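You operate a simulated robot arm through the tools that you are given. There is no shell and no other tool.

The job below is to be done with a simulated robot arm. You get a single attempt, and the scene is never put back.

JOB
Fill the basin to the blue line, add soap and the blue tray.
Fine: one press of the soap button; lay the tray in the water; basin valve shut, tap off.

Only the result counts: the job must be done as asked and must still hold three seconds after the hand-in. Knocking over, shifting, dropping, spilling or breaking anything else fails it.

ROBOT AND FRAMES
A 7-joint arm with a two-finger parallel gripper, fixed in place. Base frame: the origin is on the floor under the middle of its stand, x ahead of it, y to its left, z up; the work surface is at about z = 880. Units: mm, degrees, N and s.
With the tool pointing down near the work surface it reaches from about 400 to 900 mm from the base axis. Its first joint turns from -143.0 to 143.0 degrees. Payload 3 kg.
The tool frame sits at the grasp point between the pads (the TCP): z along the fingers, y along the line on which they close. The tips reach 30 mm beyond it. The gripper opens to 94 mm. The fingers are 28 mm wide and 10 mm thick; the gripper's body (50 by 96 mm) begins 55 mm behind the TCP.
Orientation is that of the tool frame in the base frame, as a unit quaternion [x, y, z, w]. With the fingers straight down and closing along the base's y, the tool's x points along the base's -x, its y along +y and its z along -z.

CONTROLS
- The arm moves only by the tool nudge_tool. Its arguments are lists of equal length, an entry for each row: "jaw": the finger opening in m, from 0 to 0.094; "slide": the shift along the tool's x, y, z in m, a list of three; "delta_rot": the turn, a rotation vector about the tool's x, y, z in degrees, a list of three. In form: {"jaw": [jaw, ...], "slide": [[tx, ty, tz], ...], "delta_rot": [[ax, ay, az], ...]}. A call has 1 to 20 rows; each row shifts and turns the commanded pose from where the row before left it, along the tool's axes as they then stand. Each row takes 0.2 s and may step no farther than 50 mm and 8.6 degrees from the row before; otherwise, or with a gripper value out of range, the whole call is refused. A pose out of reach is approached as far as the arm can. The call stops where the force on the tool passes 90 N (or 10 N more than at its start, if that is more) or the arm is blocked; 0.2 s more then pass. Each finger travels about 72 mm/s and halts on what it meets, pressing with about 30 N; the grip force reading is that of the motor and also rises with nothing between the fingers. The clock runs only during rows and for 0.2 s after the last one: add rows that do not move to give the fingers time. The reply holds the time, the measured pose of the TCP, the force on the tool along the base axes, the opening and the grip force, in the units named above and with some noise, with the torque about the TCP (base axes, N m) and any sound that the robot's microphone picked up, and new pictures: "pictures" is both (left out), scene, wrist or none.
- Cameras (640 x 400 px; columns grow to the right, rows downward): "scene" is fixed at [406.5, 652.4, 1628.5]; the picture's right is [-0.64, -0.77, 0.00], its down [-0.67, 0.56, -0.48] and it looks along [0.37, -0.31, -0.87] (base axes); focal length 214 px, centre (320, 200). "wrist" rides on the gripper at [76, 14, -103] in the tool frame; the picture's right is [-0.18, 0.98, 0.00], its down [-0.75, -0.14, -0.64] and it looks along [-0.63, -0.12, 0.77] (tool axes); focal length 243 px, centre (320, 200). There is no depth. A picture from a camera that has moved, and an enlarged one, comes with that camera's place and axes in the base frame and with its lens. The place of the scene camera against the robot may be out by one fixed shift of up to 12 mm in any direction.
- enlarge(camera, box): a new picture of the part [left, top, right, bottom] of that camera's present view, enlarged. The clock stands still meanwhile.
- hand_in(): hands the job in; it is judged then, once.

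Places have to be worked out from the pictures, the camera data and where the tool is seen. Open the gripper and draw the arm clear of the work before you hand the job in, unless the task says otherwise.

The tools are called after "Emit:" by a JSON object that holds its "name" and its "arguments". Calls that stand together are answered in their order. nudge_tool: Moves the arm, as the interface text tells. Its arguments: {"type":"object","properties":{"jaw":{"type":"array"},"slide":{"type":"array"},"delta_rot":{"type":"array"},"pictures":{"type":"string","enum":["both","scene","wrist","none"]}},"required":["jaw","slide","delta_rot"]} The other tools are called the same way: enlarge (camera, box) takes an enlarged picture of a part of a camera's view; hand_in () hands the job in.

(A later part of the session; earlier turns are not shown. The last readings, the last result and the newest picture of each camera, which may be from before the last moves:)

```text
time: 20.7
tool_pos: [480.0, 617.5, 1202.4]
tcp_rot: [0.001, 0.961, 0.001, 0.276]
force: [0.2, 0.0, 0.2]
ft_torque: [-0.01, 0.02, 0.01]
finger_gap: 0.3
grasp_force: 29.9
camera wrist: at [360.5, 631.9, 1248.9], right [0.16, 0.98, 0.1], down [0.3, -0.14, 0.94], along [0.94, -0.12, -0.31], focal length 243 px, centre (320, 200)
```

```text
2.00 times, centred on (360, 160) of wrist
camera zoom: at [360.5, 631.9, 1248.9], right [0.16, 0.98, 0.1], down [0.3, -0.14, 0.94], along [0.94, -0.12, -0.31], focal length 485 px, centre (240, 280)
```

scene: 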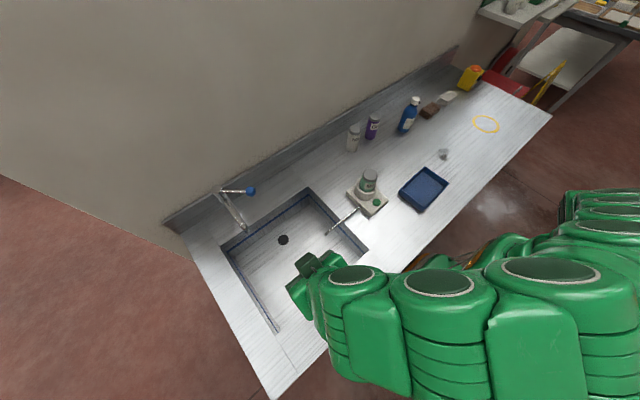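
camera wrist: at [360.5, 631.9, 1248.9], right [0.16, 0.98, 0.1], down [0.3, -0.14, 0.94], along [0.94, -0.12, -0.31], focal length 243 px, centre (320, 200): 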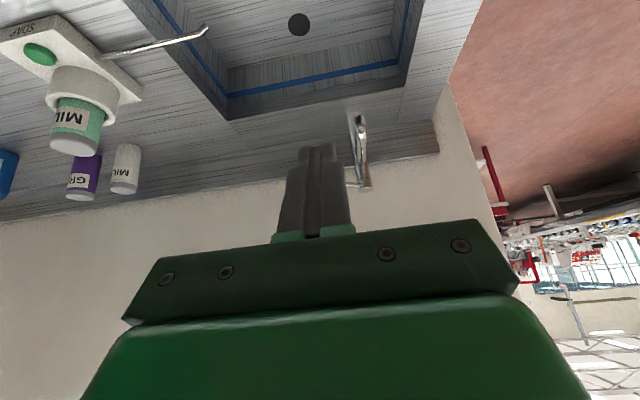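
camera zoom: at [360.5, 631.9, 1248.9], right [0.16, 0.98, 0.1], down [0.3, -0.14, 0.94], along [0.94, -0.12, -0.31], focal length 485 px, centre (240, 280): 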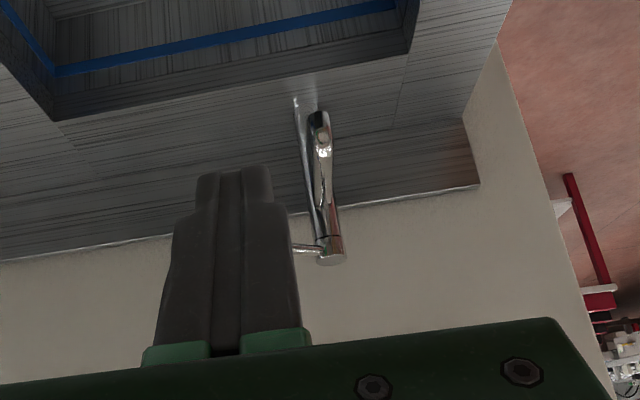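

The tap column is behind the basin, with its cap at about (879, 669, 1068) and spout tip near (754, 674, 976); the lever is hidden by the fingers. I'll shift towards −y and up a bit so the lever comes into view.

Emit:
{"name": "nudge_tool", "arguments": {"jaw": [0.0, 0.0, 0.0, 0.0, 0.0], "slide": [[-0.0106, -0.04, -0.017], [-0.0106, -0.04, -0.017], [-0.0106, -0.04, -0.017], [0, -0.02, 0], [0, 0, 0]], "delta_rot": [[0, 0, 0], [0, 0, 0], [0, 0, 0], [0, 0, 0], [0, 0, 0]], "pictures": "wrist"}}

Emit:
{"name": "enlarge", "arguments": {"camera": "wrist", "box": [340, 100, 480, 220]}}

Emit:
{"name": "enlarge", "arguments": {"camera": "wrist", "box": [40, 0, 280, 160]}}

```text
time: 21.9
tool_pos: [479.7, 478.3, 1262.7]
tcp_rot: [0.0, 0.961, 0.001, 0.277]
force: [-0.3, -0.6, -0.3]
ft_torque: [0.02, 0.02, 0.0]
finger_gap: 0.0
grasp_force: 29.7
camera wrist: at [360.5, 491.9, 1309.9], right [0.16, 0.98, 0.1], down [0.3, -0.14, 0.94], along [0.94, -0.12, -0.31], focal length 243 px, centre (320, 200)
```

wrist: 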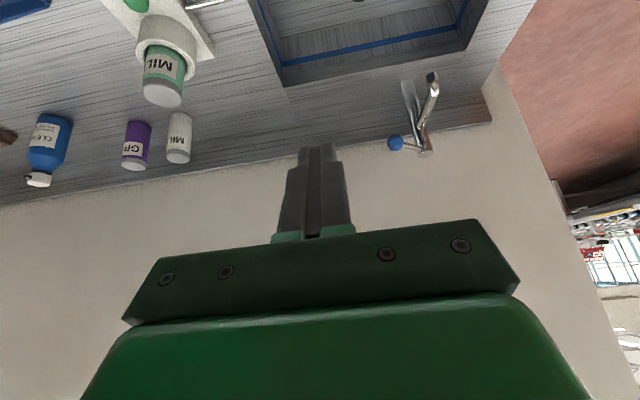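

```text
3.33 times, centred on (410, 160) of wrist
camera zoom: at [360.5, 491.9, 1309.9], right [0.16, 0.98, 0.1], down [0.3, -0.14, 0.94], along [0.94, -0.12, -0.31], focal length 809 px, centre (20, 333)
```

zoom: 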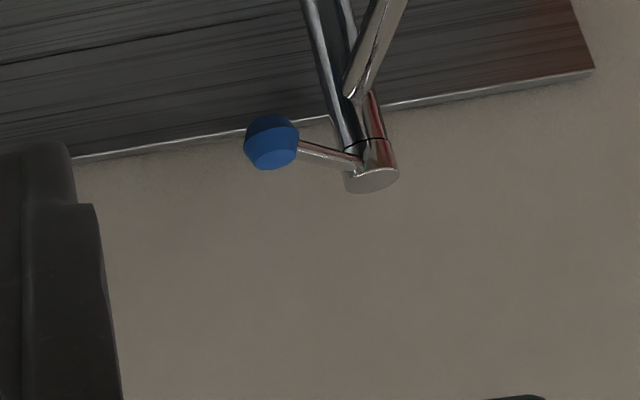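

```text
2.50 times, centred on (160, 80) of wrist
camera zoom: at [360.5, 491.9, 1309.9], right [0.16, 0.98, 0.1], down [0.3, -0.14, 0.94], along [0.94, -0.12, -0.31], focal length 606 px, centre (720, 500)
```

zoom: 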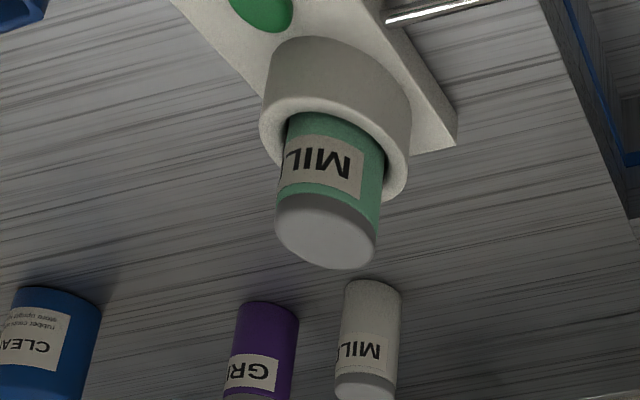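

The blue knob is at about (808, 598, 1065) on a roughly level 102 mm lever running from the column at (878, 671). I'll open the fingers, tilt to about 48°, yaw 46° to line up with the lever, and move to a pre-grasp point 100 mm back from the knob.

Emit:
{"name": "nudge_tool", "arguments": {"jaw": [0.07, 0.07, 0.07, 0.07, 0.07, 0.07, 0.07, 0.07, 0.07, 0.07, 0.07, 0.07, 0.07, 0.07, 0.07, 0.07], "slide": [[0, 0, 0], [0, 0, 0], [0, 0, 0], [0, 0, 0], [0, 0, 0], [0, 0, 0], [0, 0, 0], [0, 0, 0], [-0.00903, -0.0217, 0.03797], [-0.00903, -0.0217, 0.03797], [-0.00903, -0.0217, 0.03797], [-0.00903, -0.0217, 0.03797], [-0.00903, -0.0217, 0.03797], [-0.00903, -0.0217, 0.03797], [-0.00903, -0.0217, 0.03797], [0, 0, 0]], "delta_rot": [[0, -8, 0], [0, -8, 0], [-5.7, 0, -5.13], [-5.7, 0, -5.13], [-5.7, 0, -5.13], [-5.7, 0, -5.13], [-5.7, 0, -5.13], [-5.7, 0, -5.13], [0, 0, 0], [0, 0, 0], [0, 0, 0], [0, 0, 0], [0, 0, 0], [0, 0, 0], [0, 0, 0], [0, 0, 0]], "pictures": "both"}}

Emit:
{"name": "enlarge", "arguments": {"camera": "wrist", "box": [180, 60, 460, 240]}}

```text
time: 25.3
tool_pos: [756.2, 546.6, 1130.7]
tcp_rot: [-0.357, 0.84, 0.16, 0.376]
force: [0.0, 0.3, 0.3]
ft_torque: [0.01, -0.02, 0.0]
finger_gap: 69.8
grasp_force: 0.2
camera wrist: at [657.3, 465.1, 1142.4], right [-0.62, 0.77, 0.14], down [0.12, -0.08, 0.99], along [0.78, 0.63, -0.04], focal length 243 px, centre (320, 200)
```

scene: 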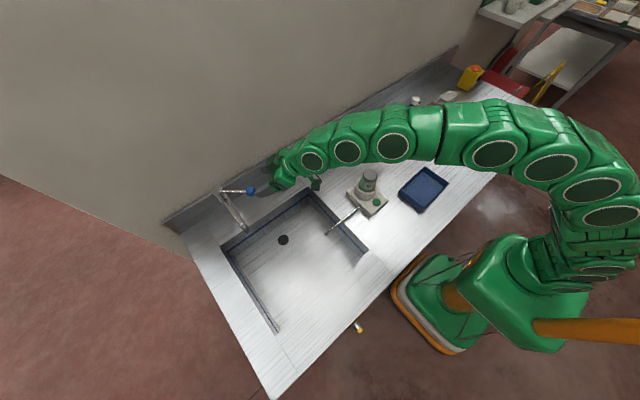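
wrist: 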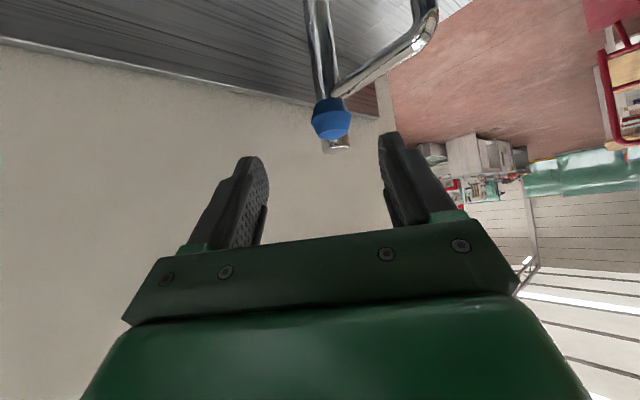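

```text
2.22 times, centred on (320, 150) of wrist
camera zoom: at [657.3, 465.1, 1142.4], right [-0.62, 0.77, 0.14], down [0.12, -0.08, 0.99], along [0.78, 0.63, -0.04], focal length 539 px, centre (320, 311)
```

zoom: 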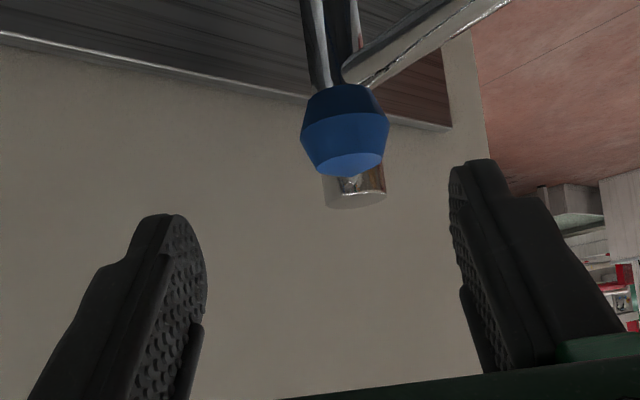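

The scene camera has a clear view of the basin with the arm here, and several views combined put the knob at about (794, 595, 1073), which implies a scene shift of about (−8, −4, 0). I'll advance 75 mm so the fingers straddle the knob, then narrow the jaws to cage it.

Emit:
{"name": "nudge_tool", "arguments": {"jaw": [0.07, 0.07, 0.07, 0.07, 0.05, 0.05, 0.05], "slide": [[0, 0.00175, 0.01875], [0, 0.00175, 0.01875], [0, 0.00175, 0.01875], [0, 0.00175, 0.01875], [0, 0, 0], [0, 0, 0], [0, 0, 0]], "delta_rot": [[0, 0, 0], [0, 0, 0], [0, 0, 0], [0, 0, 0], [0, 0, 0], [0, 0, 0], [0, 0, 0]], "pictures": "both"}}

Emit:
{"name": "enlarge", "arguments": {"camera": "wrist", "box": [180, 60, 460, 240]}}

Emit:
{"name": "enlarge", "arguments": {"camera": "scene", "box": [190, 160, 320, 240]}}

```text
time: 26.9
tool_pos: [791.7, 591.0, 1083.0]
tcp_rot: [-0.356, 0.84, 0.159, 0.376]
force: [0.1, 0.1, -0.1]
ft_torque: [-0.03, 0.0, -0.01]
finger_gap: 50.2
grasp_force: 0.0
camera wrist: at [691.3, 509.9, 1094.0], right [-0.62, 0.77, 0.14], down [0.12, -0.08, 0.99], along [0.77, 0.63, -0.04], focal length 243 px, centre (320, 200)
```

scene: 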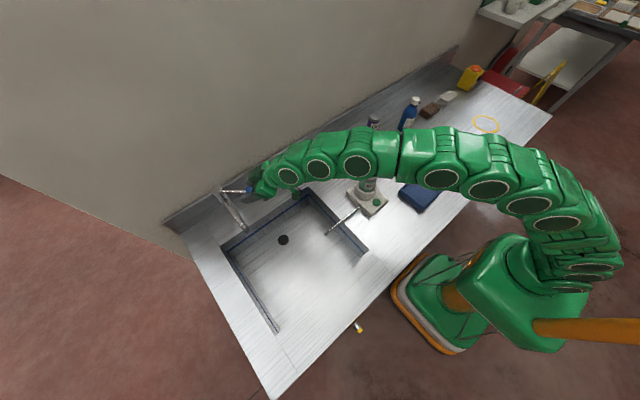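
wrist: 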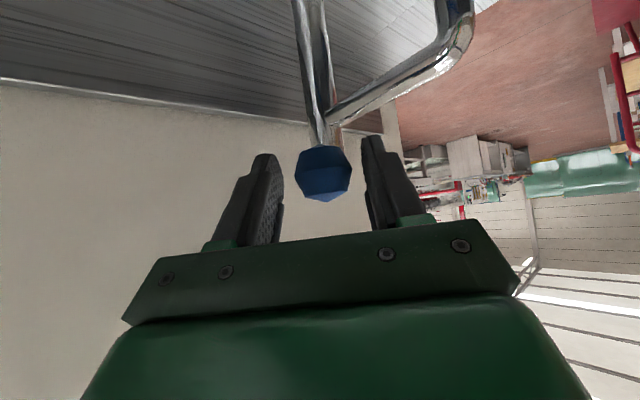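

```text
2.22 times, centred on (320, 150) of wrist
camera zoom: at [691.3, 509.9, 1094.0], right [-0.62, 0.77, 0.14], down [0.12, -0.08, 0.99], along [0.77, 0.63, -0.04], focal length 539 px, centre (320, 311)
```

zoom: 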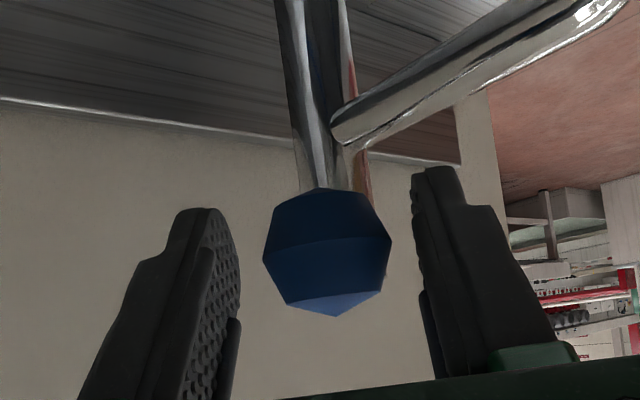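

```text
4.92 times, centred on (255, 200) of scene
camera zoom: at [406.5, 652.4, 1628.5], right [-0.64, -0.77, 0.0], down [-0.67, 0.56, -0.48], along [0.37, -0.31, -0.87], focal length 1056 px, centre (640, 200)
```

zoom: 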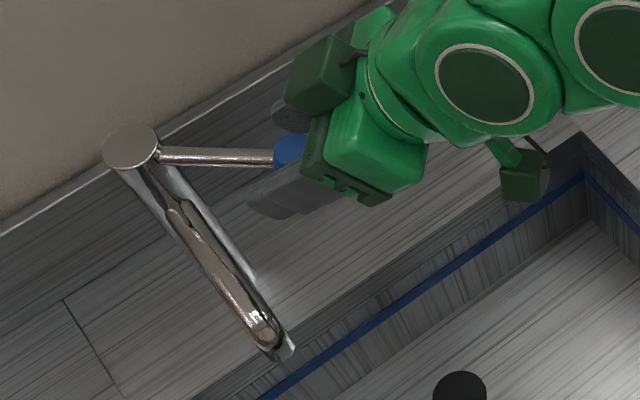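

The knob is centred between the fingers right at the grasp point. I'll push gently towards the spout (tool +y) in small steps, watching force, sound and the water.

Emit:
{"name": "nudge_tool", "arguments": {"jaw": [0.05, 0.05, 0.05, 0.05, 0.05, 0.05, 0.05], "slide": [[0, 0.004, 0], [0, 0.004, 0], [0, 0.003, 0], [0, 0.003, 0], [0, 0.003, 0], [0, 0.003, 0], [0, 0, 0]], "delta_rot": [[0, 0, 0], [0, 0, 0], [0, 0, 0], [0, 0, 0], [0, 0, 0], [0, 0, 0], [0, 0, 0]], "pictures": "both"}}

Emit:
{"name": "enlarge", "arguments": {"camera": "scene", "box": [190, 160, 320, 260]}}

```text
time: 28.5
tool_pos: [775.5, 605.9, 1082.5]
tcp_rot: [-0.356, 0.841, 0.159, 0.375]
force: [0.8, -0.5, -0.2]
ft_torque: [0.01, 0.0, -0.03]
finger_gap: 50.2
grasp_force: 0.3
camera wrist: at [676.1, 523.7, 1094.2], right [-0.62, 0.77, 0.14], down [0.12, -0.08, 0.99], along [0.78, 0.63, -0.04], focal length 243 px, centre (320, 200)
```

scene: 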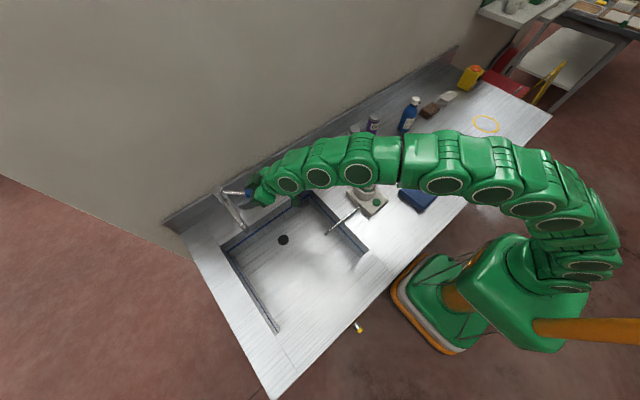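
wrist: 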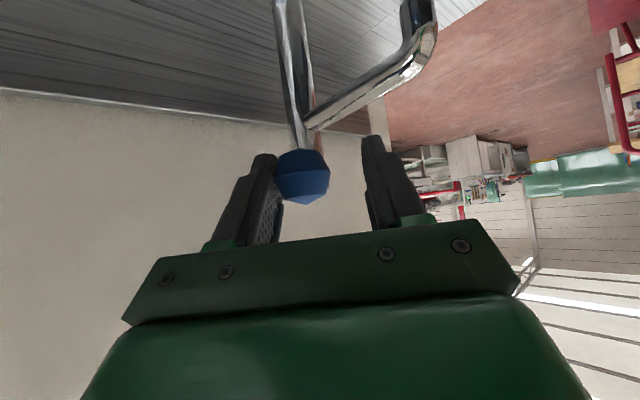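

```text
4.00 times, centred on (255, 210) of scene
camera zoom: at [406.5, 652.4, 1628.5], right [-0.64, -0.77, 0.0], down [-0.67, 0.56, -0.48], along [0.37, -0.31, -0.87], focal length 858 px, centre (580, 160)
```

zoom: 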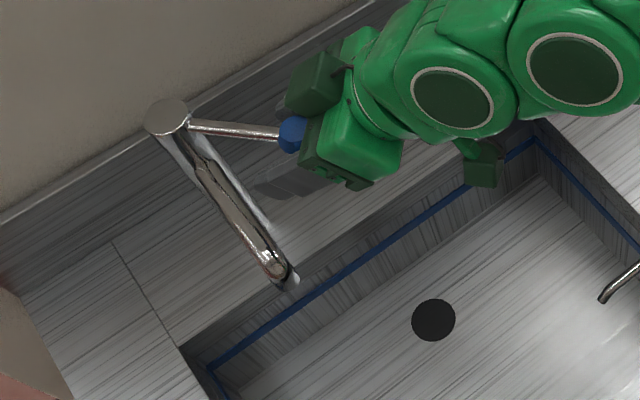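

The lever follows with almost no force (about 12 mm so far) but no water yet. I'll continue pushing along its arc towards the spout.

Emit:
{"name": "nudge_tool", "arguments": {"jaw": [0.05, 0.05, 0.05, 0.05, 0.05, 0.05], "slide": [[-0.001, 0.005, 0.001], [-0.001, 0.005, 0.001], [-0.0012, 0.005, 0.0013], [-0.0012, 0.005, 0.0013], [-0.0015, 0.005, 0.0016], [0, 0, 0]], "delta_rot": [[0, 0, 0], [0, 0, 0], [0, 0, 0], [0, 0, 0], [0, 0, 0], [0, 0, 0]], "pictures": "both"}}

Emit:
{"name": "enlarge", "arguments": {"camera": "scene", "box": [190, 160, 320, 260]}}

```text
time: 29.9
tool_pos: [762.1, 628.8, 1081.9]
tcp_rot: [-0.356, 0.84, 0.159, 0.377]
force: [-0.1, -0.2, 0.1]
ft_torque: [0.01, -0.01, 0.0]
finger_gap: 50.0
grasp_force: 0.1
camera wrist: at [663.3, 547.2, 1094.3], right [-0.62, 0.77, 0.14], down [0.12, -0.08, 0.99], along [0.77, 0.63, -0.04], focal length 243 px, centre (320, 200)
```

scene: 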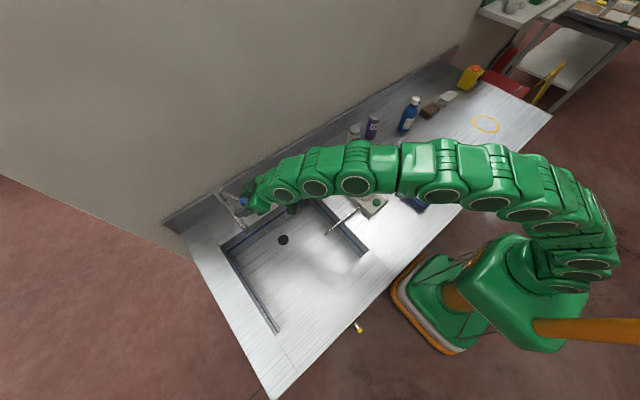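
wrist: 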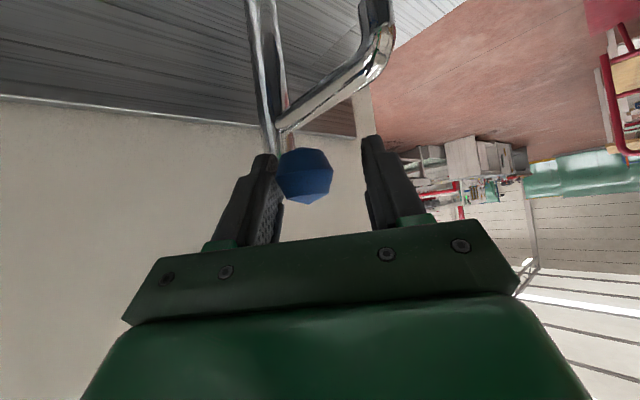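

```text
4.00 times, centred on (255, 210) of scene
camera zoom: at [406.5, 652.4, 1628.5], right [-0.64, -0.77, 0.0], down [-0.67, 0.56, -0.48], along [0.37, -0.31, -0.87], focal length 858 px, centre (580, 160)
```

zoom: 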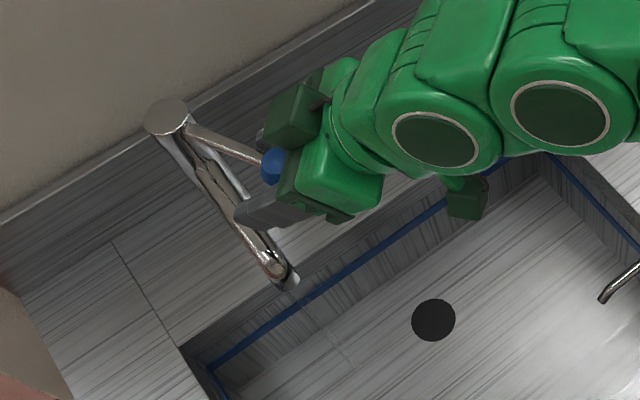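

The lever has turned about 22° towards the spout with no resistance and no water yet. I'll keep turning it towards the spout line.

Emit:
{"name": "nudge_tool", "arguments": {"jaw": [0.05, 0.05, 0.05, 0.05, 0.05, 0.05], "slide": [[-0.002, 0.0051, 0.0022], [-0.002, 0.0051, 0.0022], [-0.002, 0.0051, 0.0022], [-0.002, 0.0051, 0.0022], [0, 0, 0], [0, 0, 0]], "delta_rot": [[0, 0, 0], [0, 0, 0], [0, 0, 0], [0, 0, 0], [0, 0, 0], [0, 0, 0]], "pictures": "both"}}

Emit:
{"name": "enlarge", "arguments": {"camera": "scene", "box": [190, 160, 320, 260]}}

```text
time: 31.3
tool_pos: [755.9, 652.4, 1082.6]
tcp_rot: [-0.356, 0.84, 0.159, 0.376]
force: [0.5, -0.1, 0.2]
ft_torque: [-0.01, 0.05, 0.0]
finger_gap: 50.1
grasp_force: 0.1
camera wrist: at [656.7, 570.2, 1095.4], right [-0.62, 0.77, 0.14], down [0.12, -0.08, 0.99], along [0.77, 0.63, -0.04], focal length 243 px, centre (320, 200)
```

scene: 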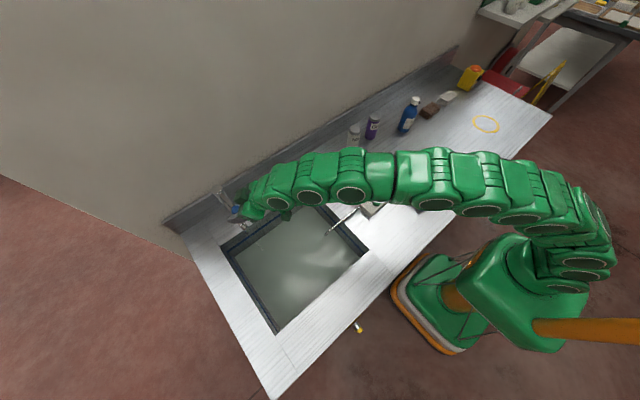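
wrist: 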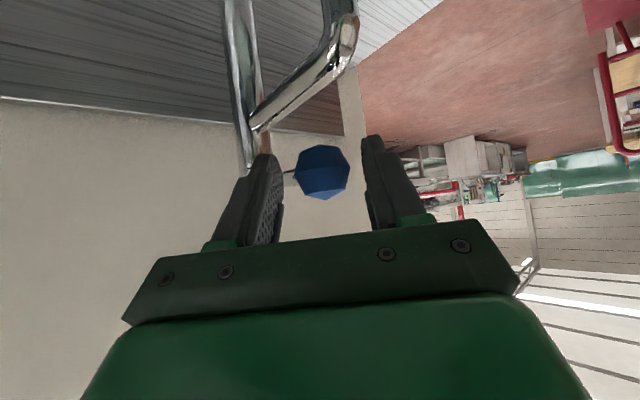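

```text
4.00 times, centred on (255, 210) of scene
camera zoom: at [406.5, 652.4, 1628.5], right [-0.64, -0.77, 0.0], down [-0.67, 0.56, -0.48], along [0.37, -0.31, -0.87], focal length 858 px, centre (580, 160)
```

zoom: 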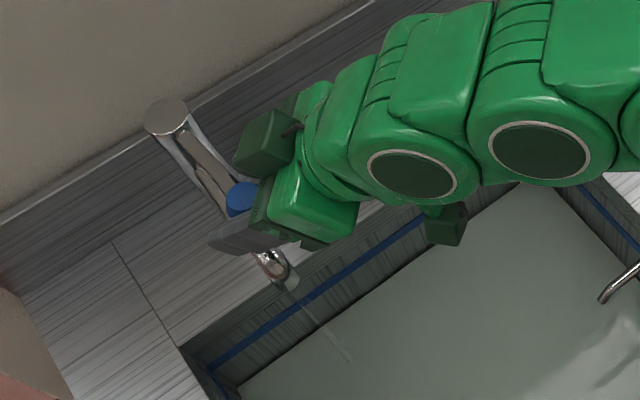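

Water is now running and covers the basin floor. I'll hold still briefly and measure how fast the level rises.

Emit:
{"name": "nudge_tool", "arguments": {"jaw": [0.05, 0.05, 0.05, 0.05], "slide": [[0, 0, 0], [0, 0, 0], [0, 0, 0], [0, 0, 0]], "delta_rot": [[0, 0, 0], [0, 0, 0], [0, 0, 0], [0, 0, 0]], "pictures": "scene"}}

Emit:
{"name": "enlarge", "arguments": {"camera": "scene", "box": [200, 180, 400, 340]}}

Emit:
{"name": "enlarge", "arguments": {"camera": "scene", "box": [210, 215, 290, 275]}}

```text
time: 32.3
tool_pos: [755.9, 651.9, 1083.0]
tcp_rot: [-0.357, 0.84, 0.16, 0.376]
force: [0.6, -0.1, 0.4]
ft_torque: [0.0, 0.03, 0.0]
finger_gap: 50.1
grasp_force: 0.4
```

scene: 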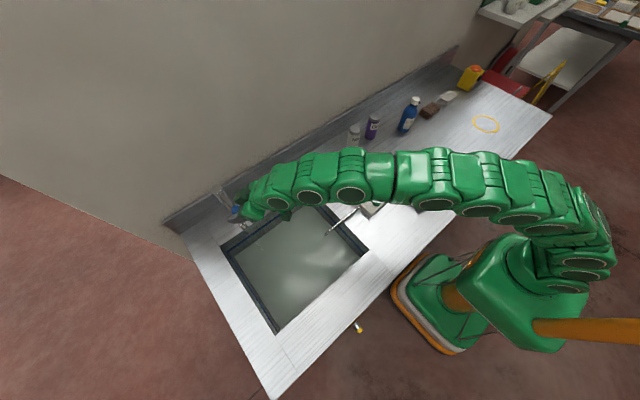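

```text
2.50 times, centred on (300, 260) of scene
camera zoom: at [406.5, 652.4, 1628.5], right [-0.64, -0.77, 0.0], down [-0.67, 0.56, -0.48], along [0.37, -0.31, -0.87], focal length 536 px, centre (370, 50)
```

zoom: 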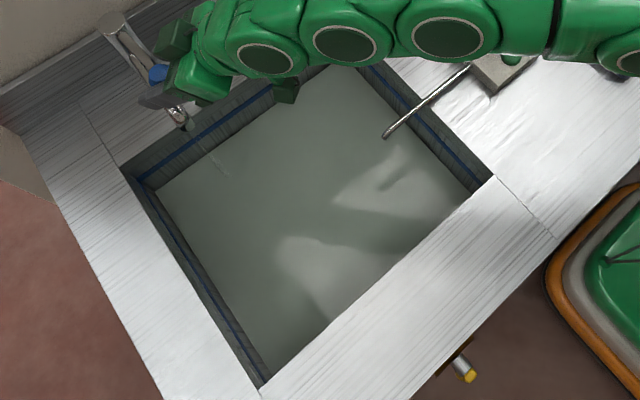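

```text
6.67 times, centred on (250, 245) of scene
camera zoom: at [406.5, 652.4, 1628.5], right [-0.64, -0.77, 0.0], down [-0.67, 0.56, -0.48], along [0.37, -0.31, -0.87], focal length 1430 px, centre (787, -100)
```

zoom: 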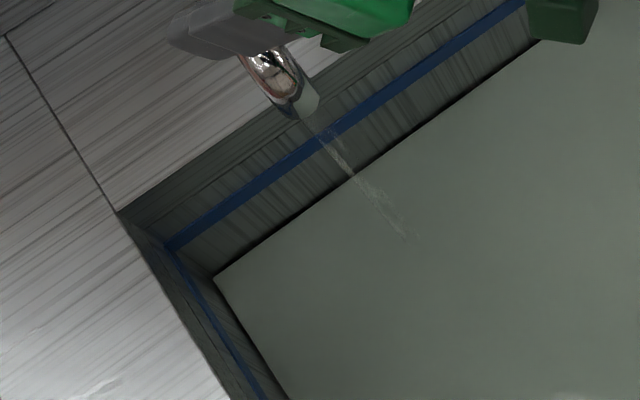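

The water edge at the back-left corner is now around z ≈ 738, with the blue line near z ≈ 808–820. I'll wait another second or so to get the rise rate.

Emit:
{"name": "nudge_tool", "arguments": {"jaw": [0.05, 0.05, 0.05, 0.05, 0.05], "slide": [[0, 0, 0], [0, 0, 0], [0, 0, 0], [0, 0, 0], [0, 0, 0]], "delta_rot": [[0, 0, 0], [0, 0, 0], [0, 0, 0], [0, 0, 0], [0, 0, 0]], "pictures": "none"}}

Emit:
{"name": "enlarge", "arguments": {"camera": "scene", "box": [210, 215, 290, 275]}}

```text
time: 33.5
tool_pos: [755.9, 651.6, 1083.3]
tcp_rot: [-0.357, 0.839, 0.161, 0.377]
force: [0.3, -0.5, 0.7]
ft_torque: [0.03, 0.0, -0.02]
finger_gap: 50.2
grasp_force: 0.0
```

```text
6.67 times, centred on (250, 245) of scene
camera zoom: at [406.5, 652.4, 1628.5], right [-0.64, -0.77, 0.0], down [-0.67, 0.56, -0.48], along [0.37, -0.31, -0.87], focal length 1430 px, centre (787, -100)
```

zoom: 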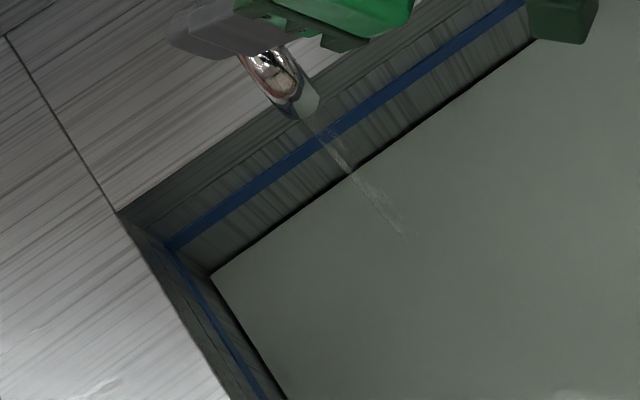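

The level rose only about 2 px (≈3 mm) in 1.2 s, so there's roughly 25 s to go. I'll wait in steps and keep checking against the blue line.

Emit:
{"name": "nudge_tool", "arguments": {"jaw": [0.05, 0.05, 0.05, 0.05, 0.05, 0.05, 0.05, 0.05, 0.05, 0.05, 0.05, 0.05, 0.05, 0.05, 0.05], "slide": [[0, 0, 0], [0, 0, 0], [0, 0, 0], [0, 0, 0], [0, 0, 0], [0, 0, 0], [0, 0, 0], [0, 0, 0], [0, 0, 0], [0, 0, 0], [0, 0, 0], [0, 0, 0], [0, 0, 0], [0, 0, 0], [0, 0, 0]], "delta_rot": [[0, 0, 0], [0, 0, 0], [0, 0, 0], [0, 0, 0], [0, 0, 0], [0, 0, 0], [0, 0, 0], [0, 0, 0], [0, 0, 0], [0, 0, 0], [0, 0, 0], [0, 0, 0], [0, 0, 0], [0, 0, 0], [0, 0, 0]], "pictures": "scene"}}

Emit:
{"name": "enlarge", "arguments": {"camera": "scene", "box": [210, 215, 290, 275]}}

```text
time: 36.7
tool_pos: [755.5, 651.5, 1082.4]
tcp_rot: [-0.357, 0.84, 0.16, 0.375]
force: [0.0, 0.2, -0.7]
ft_torque: [-0.04, -0.01, 0.02]
finger_gap: 50.1
grasp_force: 0.0
```

scene: 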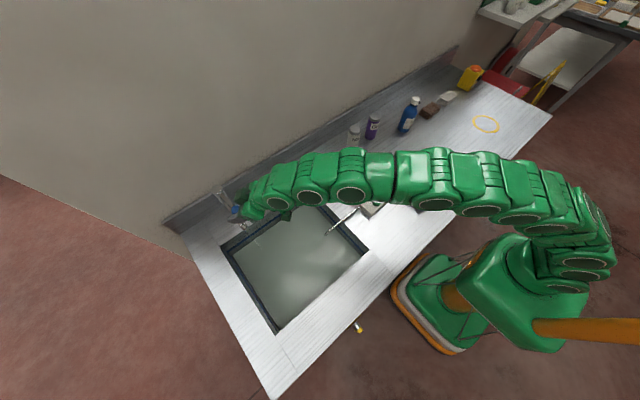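

```text
6.67 times, centred on (250, 245) of scene
camera zoom: at [406.5, 652.4, 1628.5], right [-0.64, -0.77, 0.0], down [-0.67, 0.56, -0.48], along [0.37, -0.31, -0.87], focal length 1430 px, centre (787, -100)
```

zoom: 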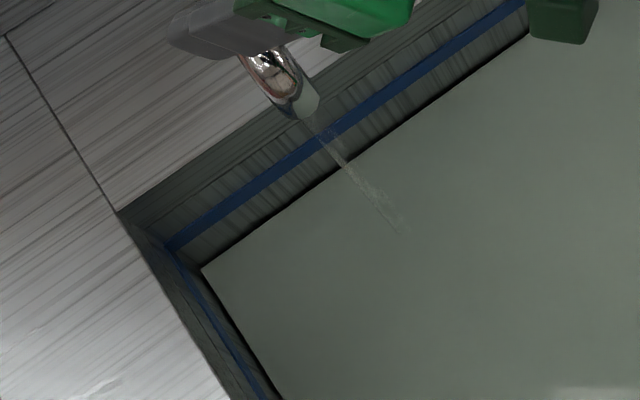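

The water is at about z ≈ 758 and rising near 5 mm/s; the line is at about 808. I'll wait roughly 5 s more and look again at higher zoom.

Emit:
{"name": "nudge_tool", "arguments": {"jaw": [0.05, 0.05, 0.05, 0.05, 0.05, 0.05, 0.05, 0.05, 0.05, 0.05, 0.05, 0.05, 0.05, 0.05, 0.05, 0.05, 0.05, 0.05, 0.05, 0.05], "slide": [[0, 0, 0], [0, 0, 0], [0, 0, 0], [0, 0, 0], [0, 0, 0], [0, 0, 0], [0, 0, 0], [0, 0, 0], [0, 0, 0], [0, 0, 0], [0, 0, 0], [0, 0, 0], [0, 0, 0], [0, 0, 0], [0, 0, 0], [0, 0, 0], [0, 0, 0], [0, 0, 0], [0, 0, 0], [0, 0, 0]], "delta_rot": [[0, 0, 0], [0, 0, 0], [0, 0, 0], [0, 0, 0], [0, 0, 0], [0, 0, 0], [0, 0, 0], [0, 0, 0], [0, 0, 0], [0, 0, 0], [0, 0, 0], [0, 0, 0], [0, 0, 0], [0, 0, 0], [0, 0, 0], [0, 0, 0], [0, 0, 0], [0, 0, 0], [0, 0, 0], [0, 0, 0]], "pictures": "wrist"}}

Emit:
{"name": "enlarge", "arguments": {"camera": "scene", "box": [210, 215, 290, 275]}}

Emit:
{"name": "enlarge", "arguments": {"camera": "scene", "box": [218, 238, 250, 262]}}

```text
time: 40.9
tool_pos: [756.2, 651.9, 1082.2]
tcp_rot: [-0.357, 0.841, 0.159, 0.376]
force: [0.3, -0.1, 0.5]
ft_torque: [0.0, -0.01, 0.01]
finger_gap: 50.2
grasp_force: 0.0
camera wrist: at [656.7, 570.2, 1095.2], right [-0.62, 0.77, 0.14], down [0.12, -0.08, 0.99], along [0.77, 0.63, -0.04], focal length 243 px, centre (320, 200)
```

wrist: 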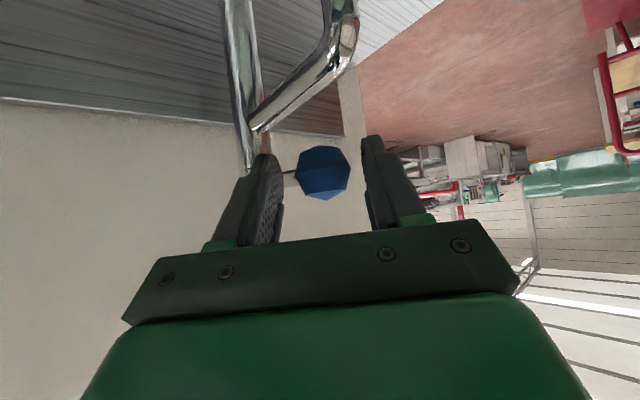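

```text
6.67 times, centred on (250, 245) of scene
camera zoom: at [406.5, 652.4, 1628.5], right [-0.64, -0.77, 0.0], down [-0.67, 0.56, -0.48], along [0.37, -0.31, -0.87], focal length 1430 px, centre (787, -100)
```

zoom: 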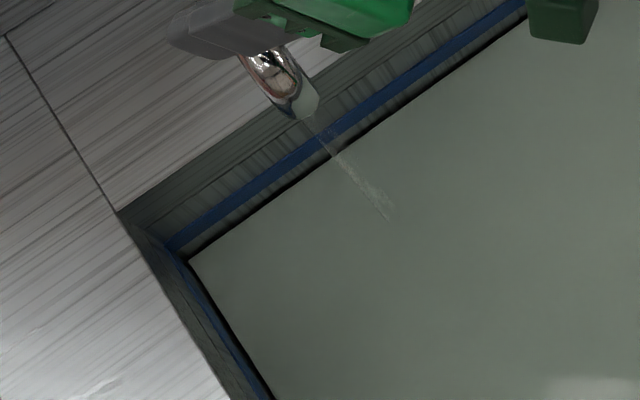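

```text
16.00 times, centred on (234, 250) of scene
camera zoom: at [406.5, 652.4, 1628.5], right [-0.64, -0.77, 0.0], down [-0.67, 0.56, -0.48], along [0.37, -0.31, -0.87], focal length 3432 px, centre (1696, -600)
```

zoom: 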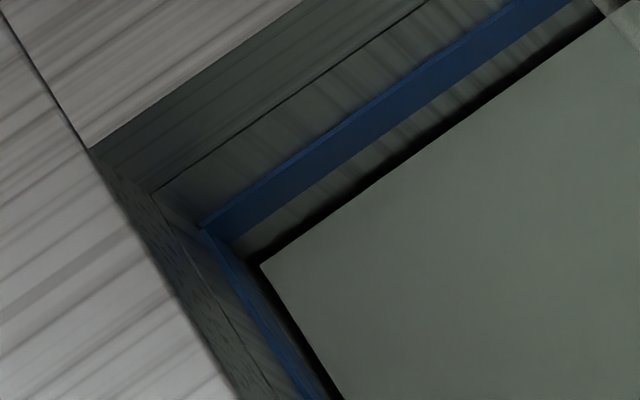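

The water corner is about 20–28 mm below the middle of the blue band, rising ~5 mm/s. I'll wait 2.4 s more and then look closely before closing.

Emit:
{"name": "nudge_tool", "arguments": {"jaw": [0.05, 0.05, 0.05, 0.05, 0.05, 0.05, 0.05, 0.05, 0.05, 0.05], "slide": [[0, 0, 0], [0, 0, 0], [0, 0, 0], [0, 0, 0], [0, 0, 0], [0, 0, 0], [0, 0, 0], [0, 0, 0], [0, 0, 0], [0, 0, 0]], "delta_rot": [[0, 0, 0], [0, 0, 0], [0, 0, 0], [0, 0, 0], [0, 0, 0], [0, 0, 0], [0, 0, 0], [0, 0, 0], [0, 0, 0], [0, 0, 0]], "pictures": "none"}}

Emit:
{"name": "enlarge", "arguments": {"camera": "scene", "box": [218, 238, 250, 262]}}

Emit:
{"name": "enlarge", "arguments": {"camera": "scene", "box": [340, 225, 380, 255]}}

```text
time: 43.1
tool_pos: [755.8, 651.5, 1082.8]
tcp_rot: [-0.357, 0.84, 0.16, 0.376]
force: [0.1, 0.6, -0.7]
ft_torque: [0.01, 0.0, 0.0]
finger_gap: 50.2
grasp_force: 0.1
```

```text
16.00 times, centred on (234, 250) of scene
camera zoom: at [406.5, 652.4, 1628.5], right [-0.64, -0.77, 0.0], down [-0.67, 0.56, -0.48], along [0.37, -0.31, -0.87], focal length 3432 px, centre (1696, -600)
```

zoom: 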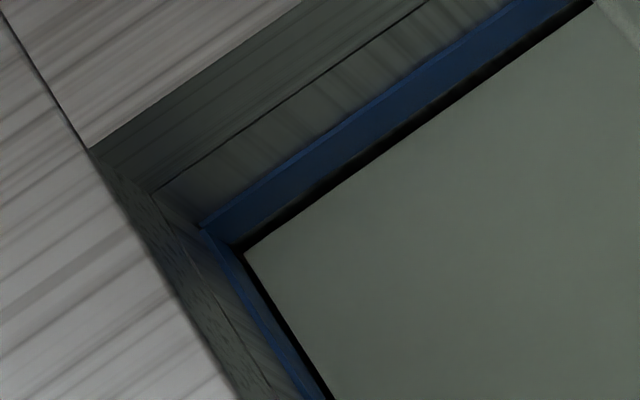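

```text
13.33 times, centred on (360, 240) of scene
camera zoom: at [406.5, 652.4, 1628.5], right [-0.64, -0.77, 0.0], down [-0.67, 0.56, -0.48], along [0.37, -0.31, -0.87], focal length 2860 px, centre (-213, -333)
```

zoom: 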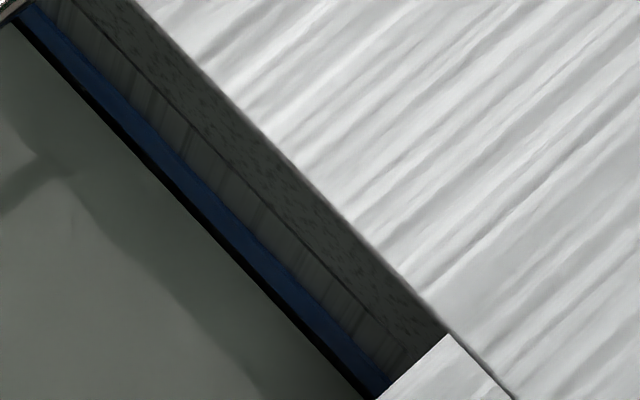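

The water has just reached the lower edge of the blue band, about 14 mm below its middle by my solve. I'll wait about 1.2 s more, then start closing.

Emit:
{"name": "nudge_tool", "arguments": {"jaw": [0.05, 0.05, 0.05, 0.05, 0.05], "slide": [[0, 0, 0], [0, 0, 0], [0, 0, 0], [0, 0, 0], [0, 0, 0]], "delta_rot": [[0, 0, 0], [0, 0, 0], [0, 0, 0], [0, 0, 0], [0, 0, 0]], "pictures": "none"}}

Emit:
{"name": "enlarge", "arguments": {"camera": "scene", "box": [218, 238, 250, 262]}}

```text
time: 44.3
tool_pos: [756.8, 651.7, 1082.9]
tcp_rot: [-0.356, 0.841, 0.16, 0.375]
force: [-0.1, 0.6, -0.2]
ft_torque: [-0.02, 0.0, -0.02]
finger_gap: 50.3
grasp_force: 0.0
```

```text
16.00 times, centred on (234, 250) of scene
camera zoom: at [406.5, 652.4, 1628.5], right [-0.64, -0.77, 0.0], down [-0.67, 0.56, -0.48], along [0.37, -0.31, -0.87], focal length 3432 px, centre (1696, -600)
```

zoom: 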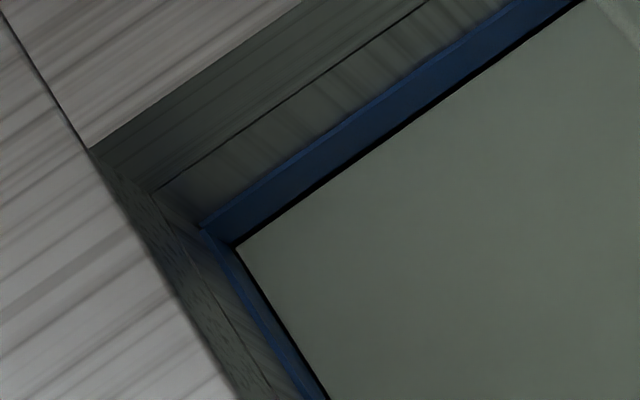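

About 8 mm remain to the middle of the band. I'll wait 0.4 s and then swing the lever back along its arc to shut the tap, keeping a little in hand for topping up.

Emit:
{"name": "nudge_tool", "arguments": {"jaw": [0.05, 0.05, 0.05, 0.05, 0.05, 0.05, 0.05, 0.05, 0.05, 0.05], "slide": [[0, 0, 0], [0, 0, 0], [0.004, -0.0102, -0.0044], [0.004, -0.0102, -0.0044], [0.0024, -0.01, -0.0025], [0.0024, -0.01, -0.0025], [0.0015, -0.005, -0.0016], [0, -0.011, 0], [0, -0.011, 0], [0, 0, 0]], "delta_rot": [[0, 0, 0], [0, 0, 0], [0, 0, 0], [0, 0, 0], [0, 0, 0], [0, 0, 0], [0, 0, 0], [0, 0, 0], [0, 0, 0], [0, 0, 0]], "pictures": "both"}}

Emit:
{"name": "enlarge", "arguments": {"camera": "scene", "box": [218, 238, 250, 262]}}

Emit:
{"name": "enlarge", "arguments": {"camera": "scene", "box": [190, 160, 320, 260]}}

```text
time: 46.5
tool_pos: [788.2, 589.1, 1081.8]
tcp_rot: [-0.356, 0.84, 0.159, 0.376]
force: [-0.5, -0.1, 1.1]
ft_torque: [-0.01, 0.0, 0.03]
finger_gap: 50.1
grasp_force: 0.1
camera wrist: at [690.1, 507.5, 1093.9], right [-0.62, 0.77, 0.14], down [0.12, -0.08, 0.99], along [0.77, 0.63, -0.04], focal length 243 px, centre (320, 200)
```

scene: 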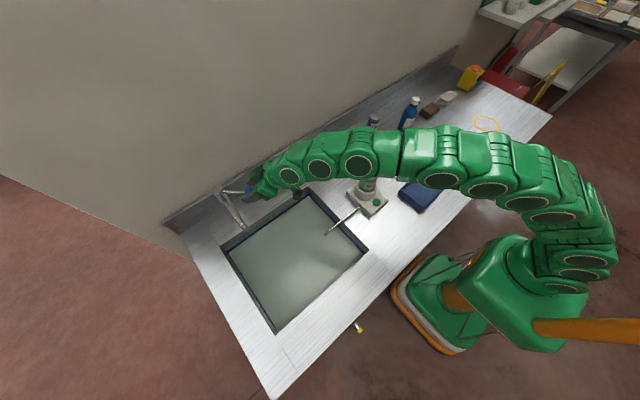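
wrist: 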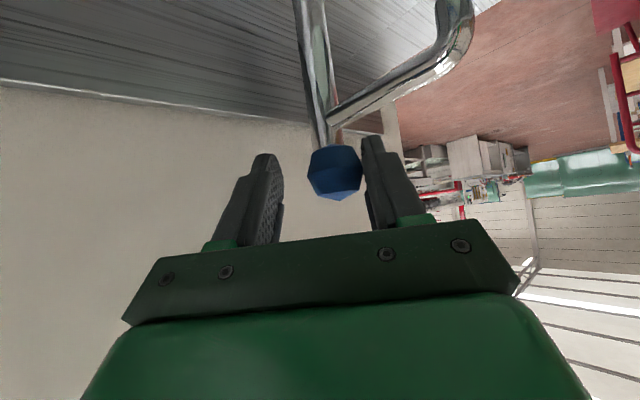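

```text
16.00 times, centred on (234, 250) of scene
camera zoom: at [406.5, 652.4, 1628.5], right [-0.64, -0.77, 0.0], down [-0.67, 0.56, -0.48], along [0.37, -0.31, -0.87], focal length 3432 px, centre (1696, -600)
```

zoom: 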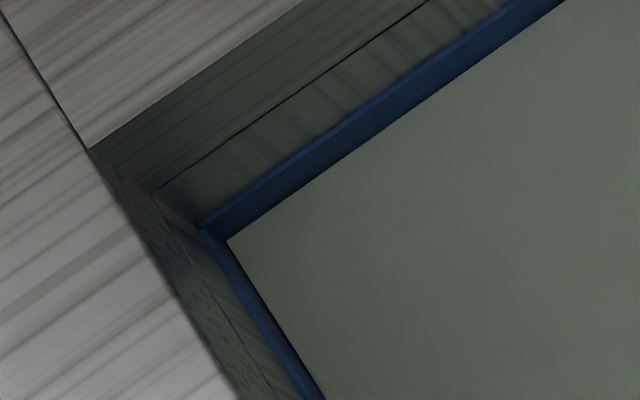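

```text
4.00 times, centred on (255, 210) of scene
camera zoom: at [406.5, 652.4, 1628.5], right [-0.64, -0.77, 0.0], down [-0.67, 0.56, -0.48], along [0.37, -0.31, -0.87], focal length 858 px, centre (580, 160)
```

zoom: 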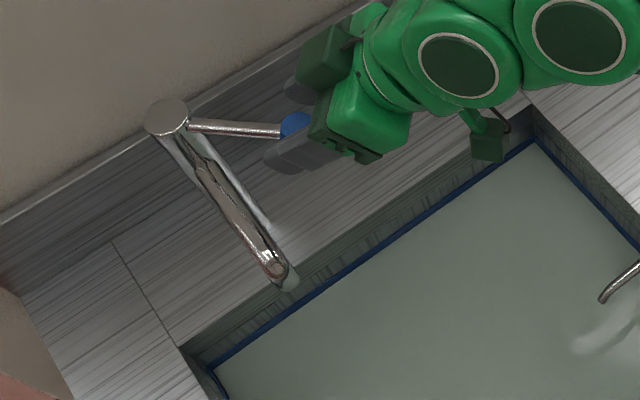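

The tap is off again (no stream) with the lever back near its start, and the water now covers part of the blue band. I'll zoom right in to judge where the surface stands within the band.

Emit:
{"name": "enlarge", "arguments": {"camera": "scene", "box": [230, 238, 242, 247]}}

Emit:
{"name": "enlarge", "arguments": {"camera": "scene", "box": [345, 230, 361, 242]}}

Emit:
{"name": "enlarge", "arguments": {"camera": "scene", "box": [225, 255, 245, 270]}}

```text
16.00 times, centred on (236, 242) of scene
camera zoom: at [406.5, 652.4, 1628.5], right [-0.64, -0.77, 0.0], down [-0.67, 0.56, -0.48], along [0.37, -0.31, -0.87], focal length 3432 px, centre (1664, -480)
```

zoom: 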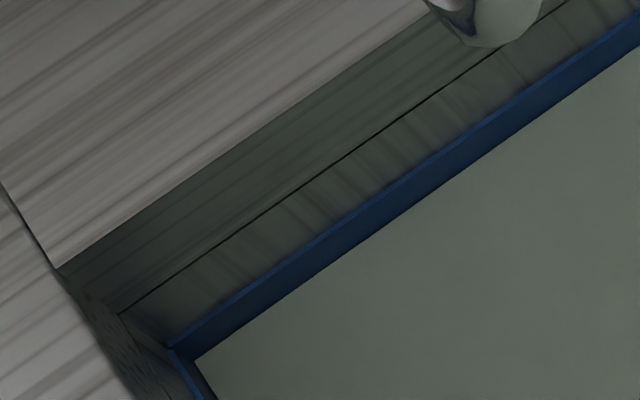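

```text
16.00 times, centred on (353, 236) of scene
camera zoom: at [406.5, 652.4, 1628.5], right [-0.64, -0.77, 0.0], down [-0.67, 0.56, -0.48], along [0.37, -0.31, -0.87], focal length 3432 px, centre (-208, -376)
```

zoom: 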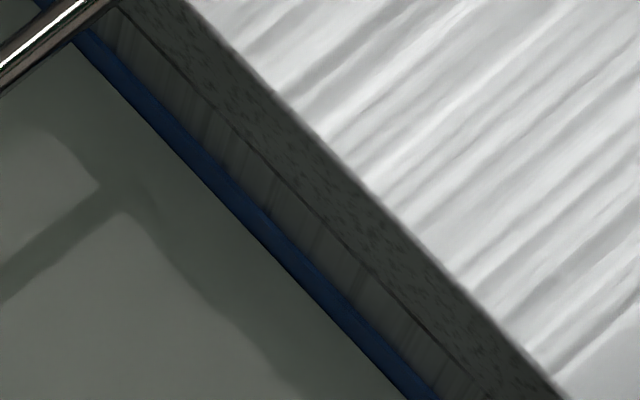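

```text
16.00 times, centred on (235, 262) of scene
camera zoom: at [406.5, 652.4, 1628.5], right [-0.64, -0.77, 0.0], down [-0.67, 0.56, -0.48], along [0.37, -0.31, -0.87], focal length 3432 px, centre (1680, -800)
```

zoom: 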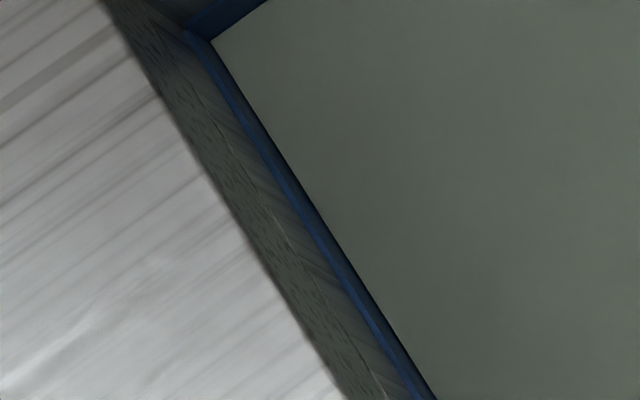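

The surface is within the blue band, about 2–4 mm below its middle, and the tray and soap will raise it slightly, so that's good. I'll push the lever the last few millimetres back to its original closed position, watching the force.

Emit:
{"name": "nudge_tool", "arguments": {"jaw": [0.05, 0.05, 0.05, 0.05, 0.05, 0.05], "slide": [[-0.0005, -0.0022, 0.0006], [-0.0005, -0.0022, 0.0006], [-0.0005, -0.0022, 0.0006], [-0.0005, -0.0022, 0.0006], [-0.0005, -0.0022, 0.0006], [0, 0, 0]], "delta_rot": [[0, 0, 0], [0, 0, 0], [0, 0, 0], [0, 0, 0], [0, 0, 0], [0, 0, 0]], "pictures": "both"}}

Emit:
{"name": "enlarge", "arguments": {"camera": "scene", "box": [190, 160, 320, 260]}}

Emit:
{"name": "enlarge", "arguments": {"camera": "scene", "box": [218, 238, 250, 262]}}

```text
time: 47.9
tool_pos: [799.1, 585.7, 1081.8]
tcp_rot: [-0.357, 0.84, 0.16, 0.375]
force: [-19.7, 4.1, -0.9]
ft_torque: [-0.02, 0.16, 0.22]
finger_gap: 59.3
grasp_force: 8.6
camera wrist: at [700.4, 503.9, 1094.2], right [-0.62, 0.77, 0.14], down [0.12, -0.08, 0.99], along [0.77, 0.63, -0.04], focal length 243 px, centre (320, 200)
```

scene: 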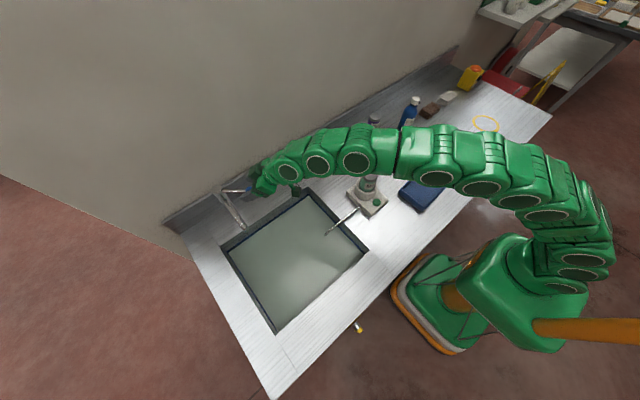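
wrist: 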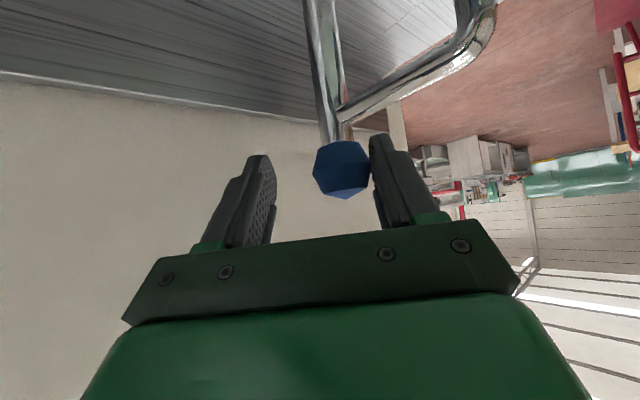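

```text
4.00 times, centred on (255, 210) of scene
camera zoom: at [406.5, 652.4, 1628.5], right [-0.64, -0.77, 0.0], down [-0.67, 0.56, -0.48], along [0.37, -0.31, -0.87], focal length 858 px, centre (580, 160)
```

zoom: 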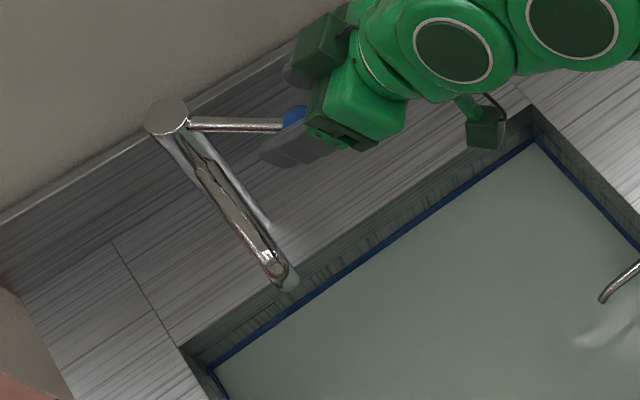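

```text
16.00 times, centred on (234, 250) of scene
camera zoom: at [406.5, 652.4, 1628.5], right [-0.64, -0.77, 0.0], down [-0.67, 0.56, -0.48], along [0.37, -0.31, -0.87], focal length 3432 px, centre (1696, -600)
```

zoom: 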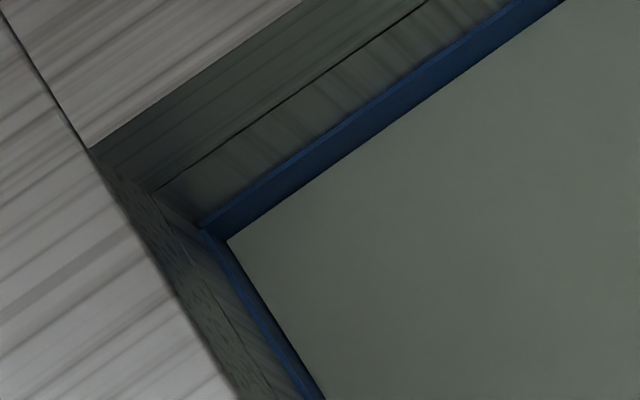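

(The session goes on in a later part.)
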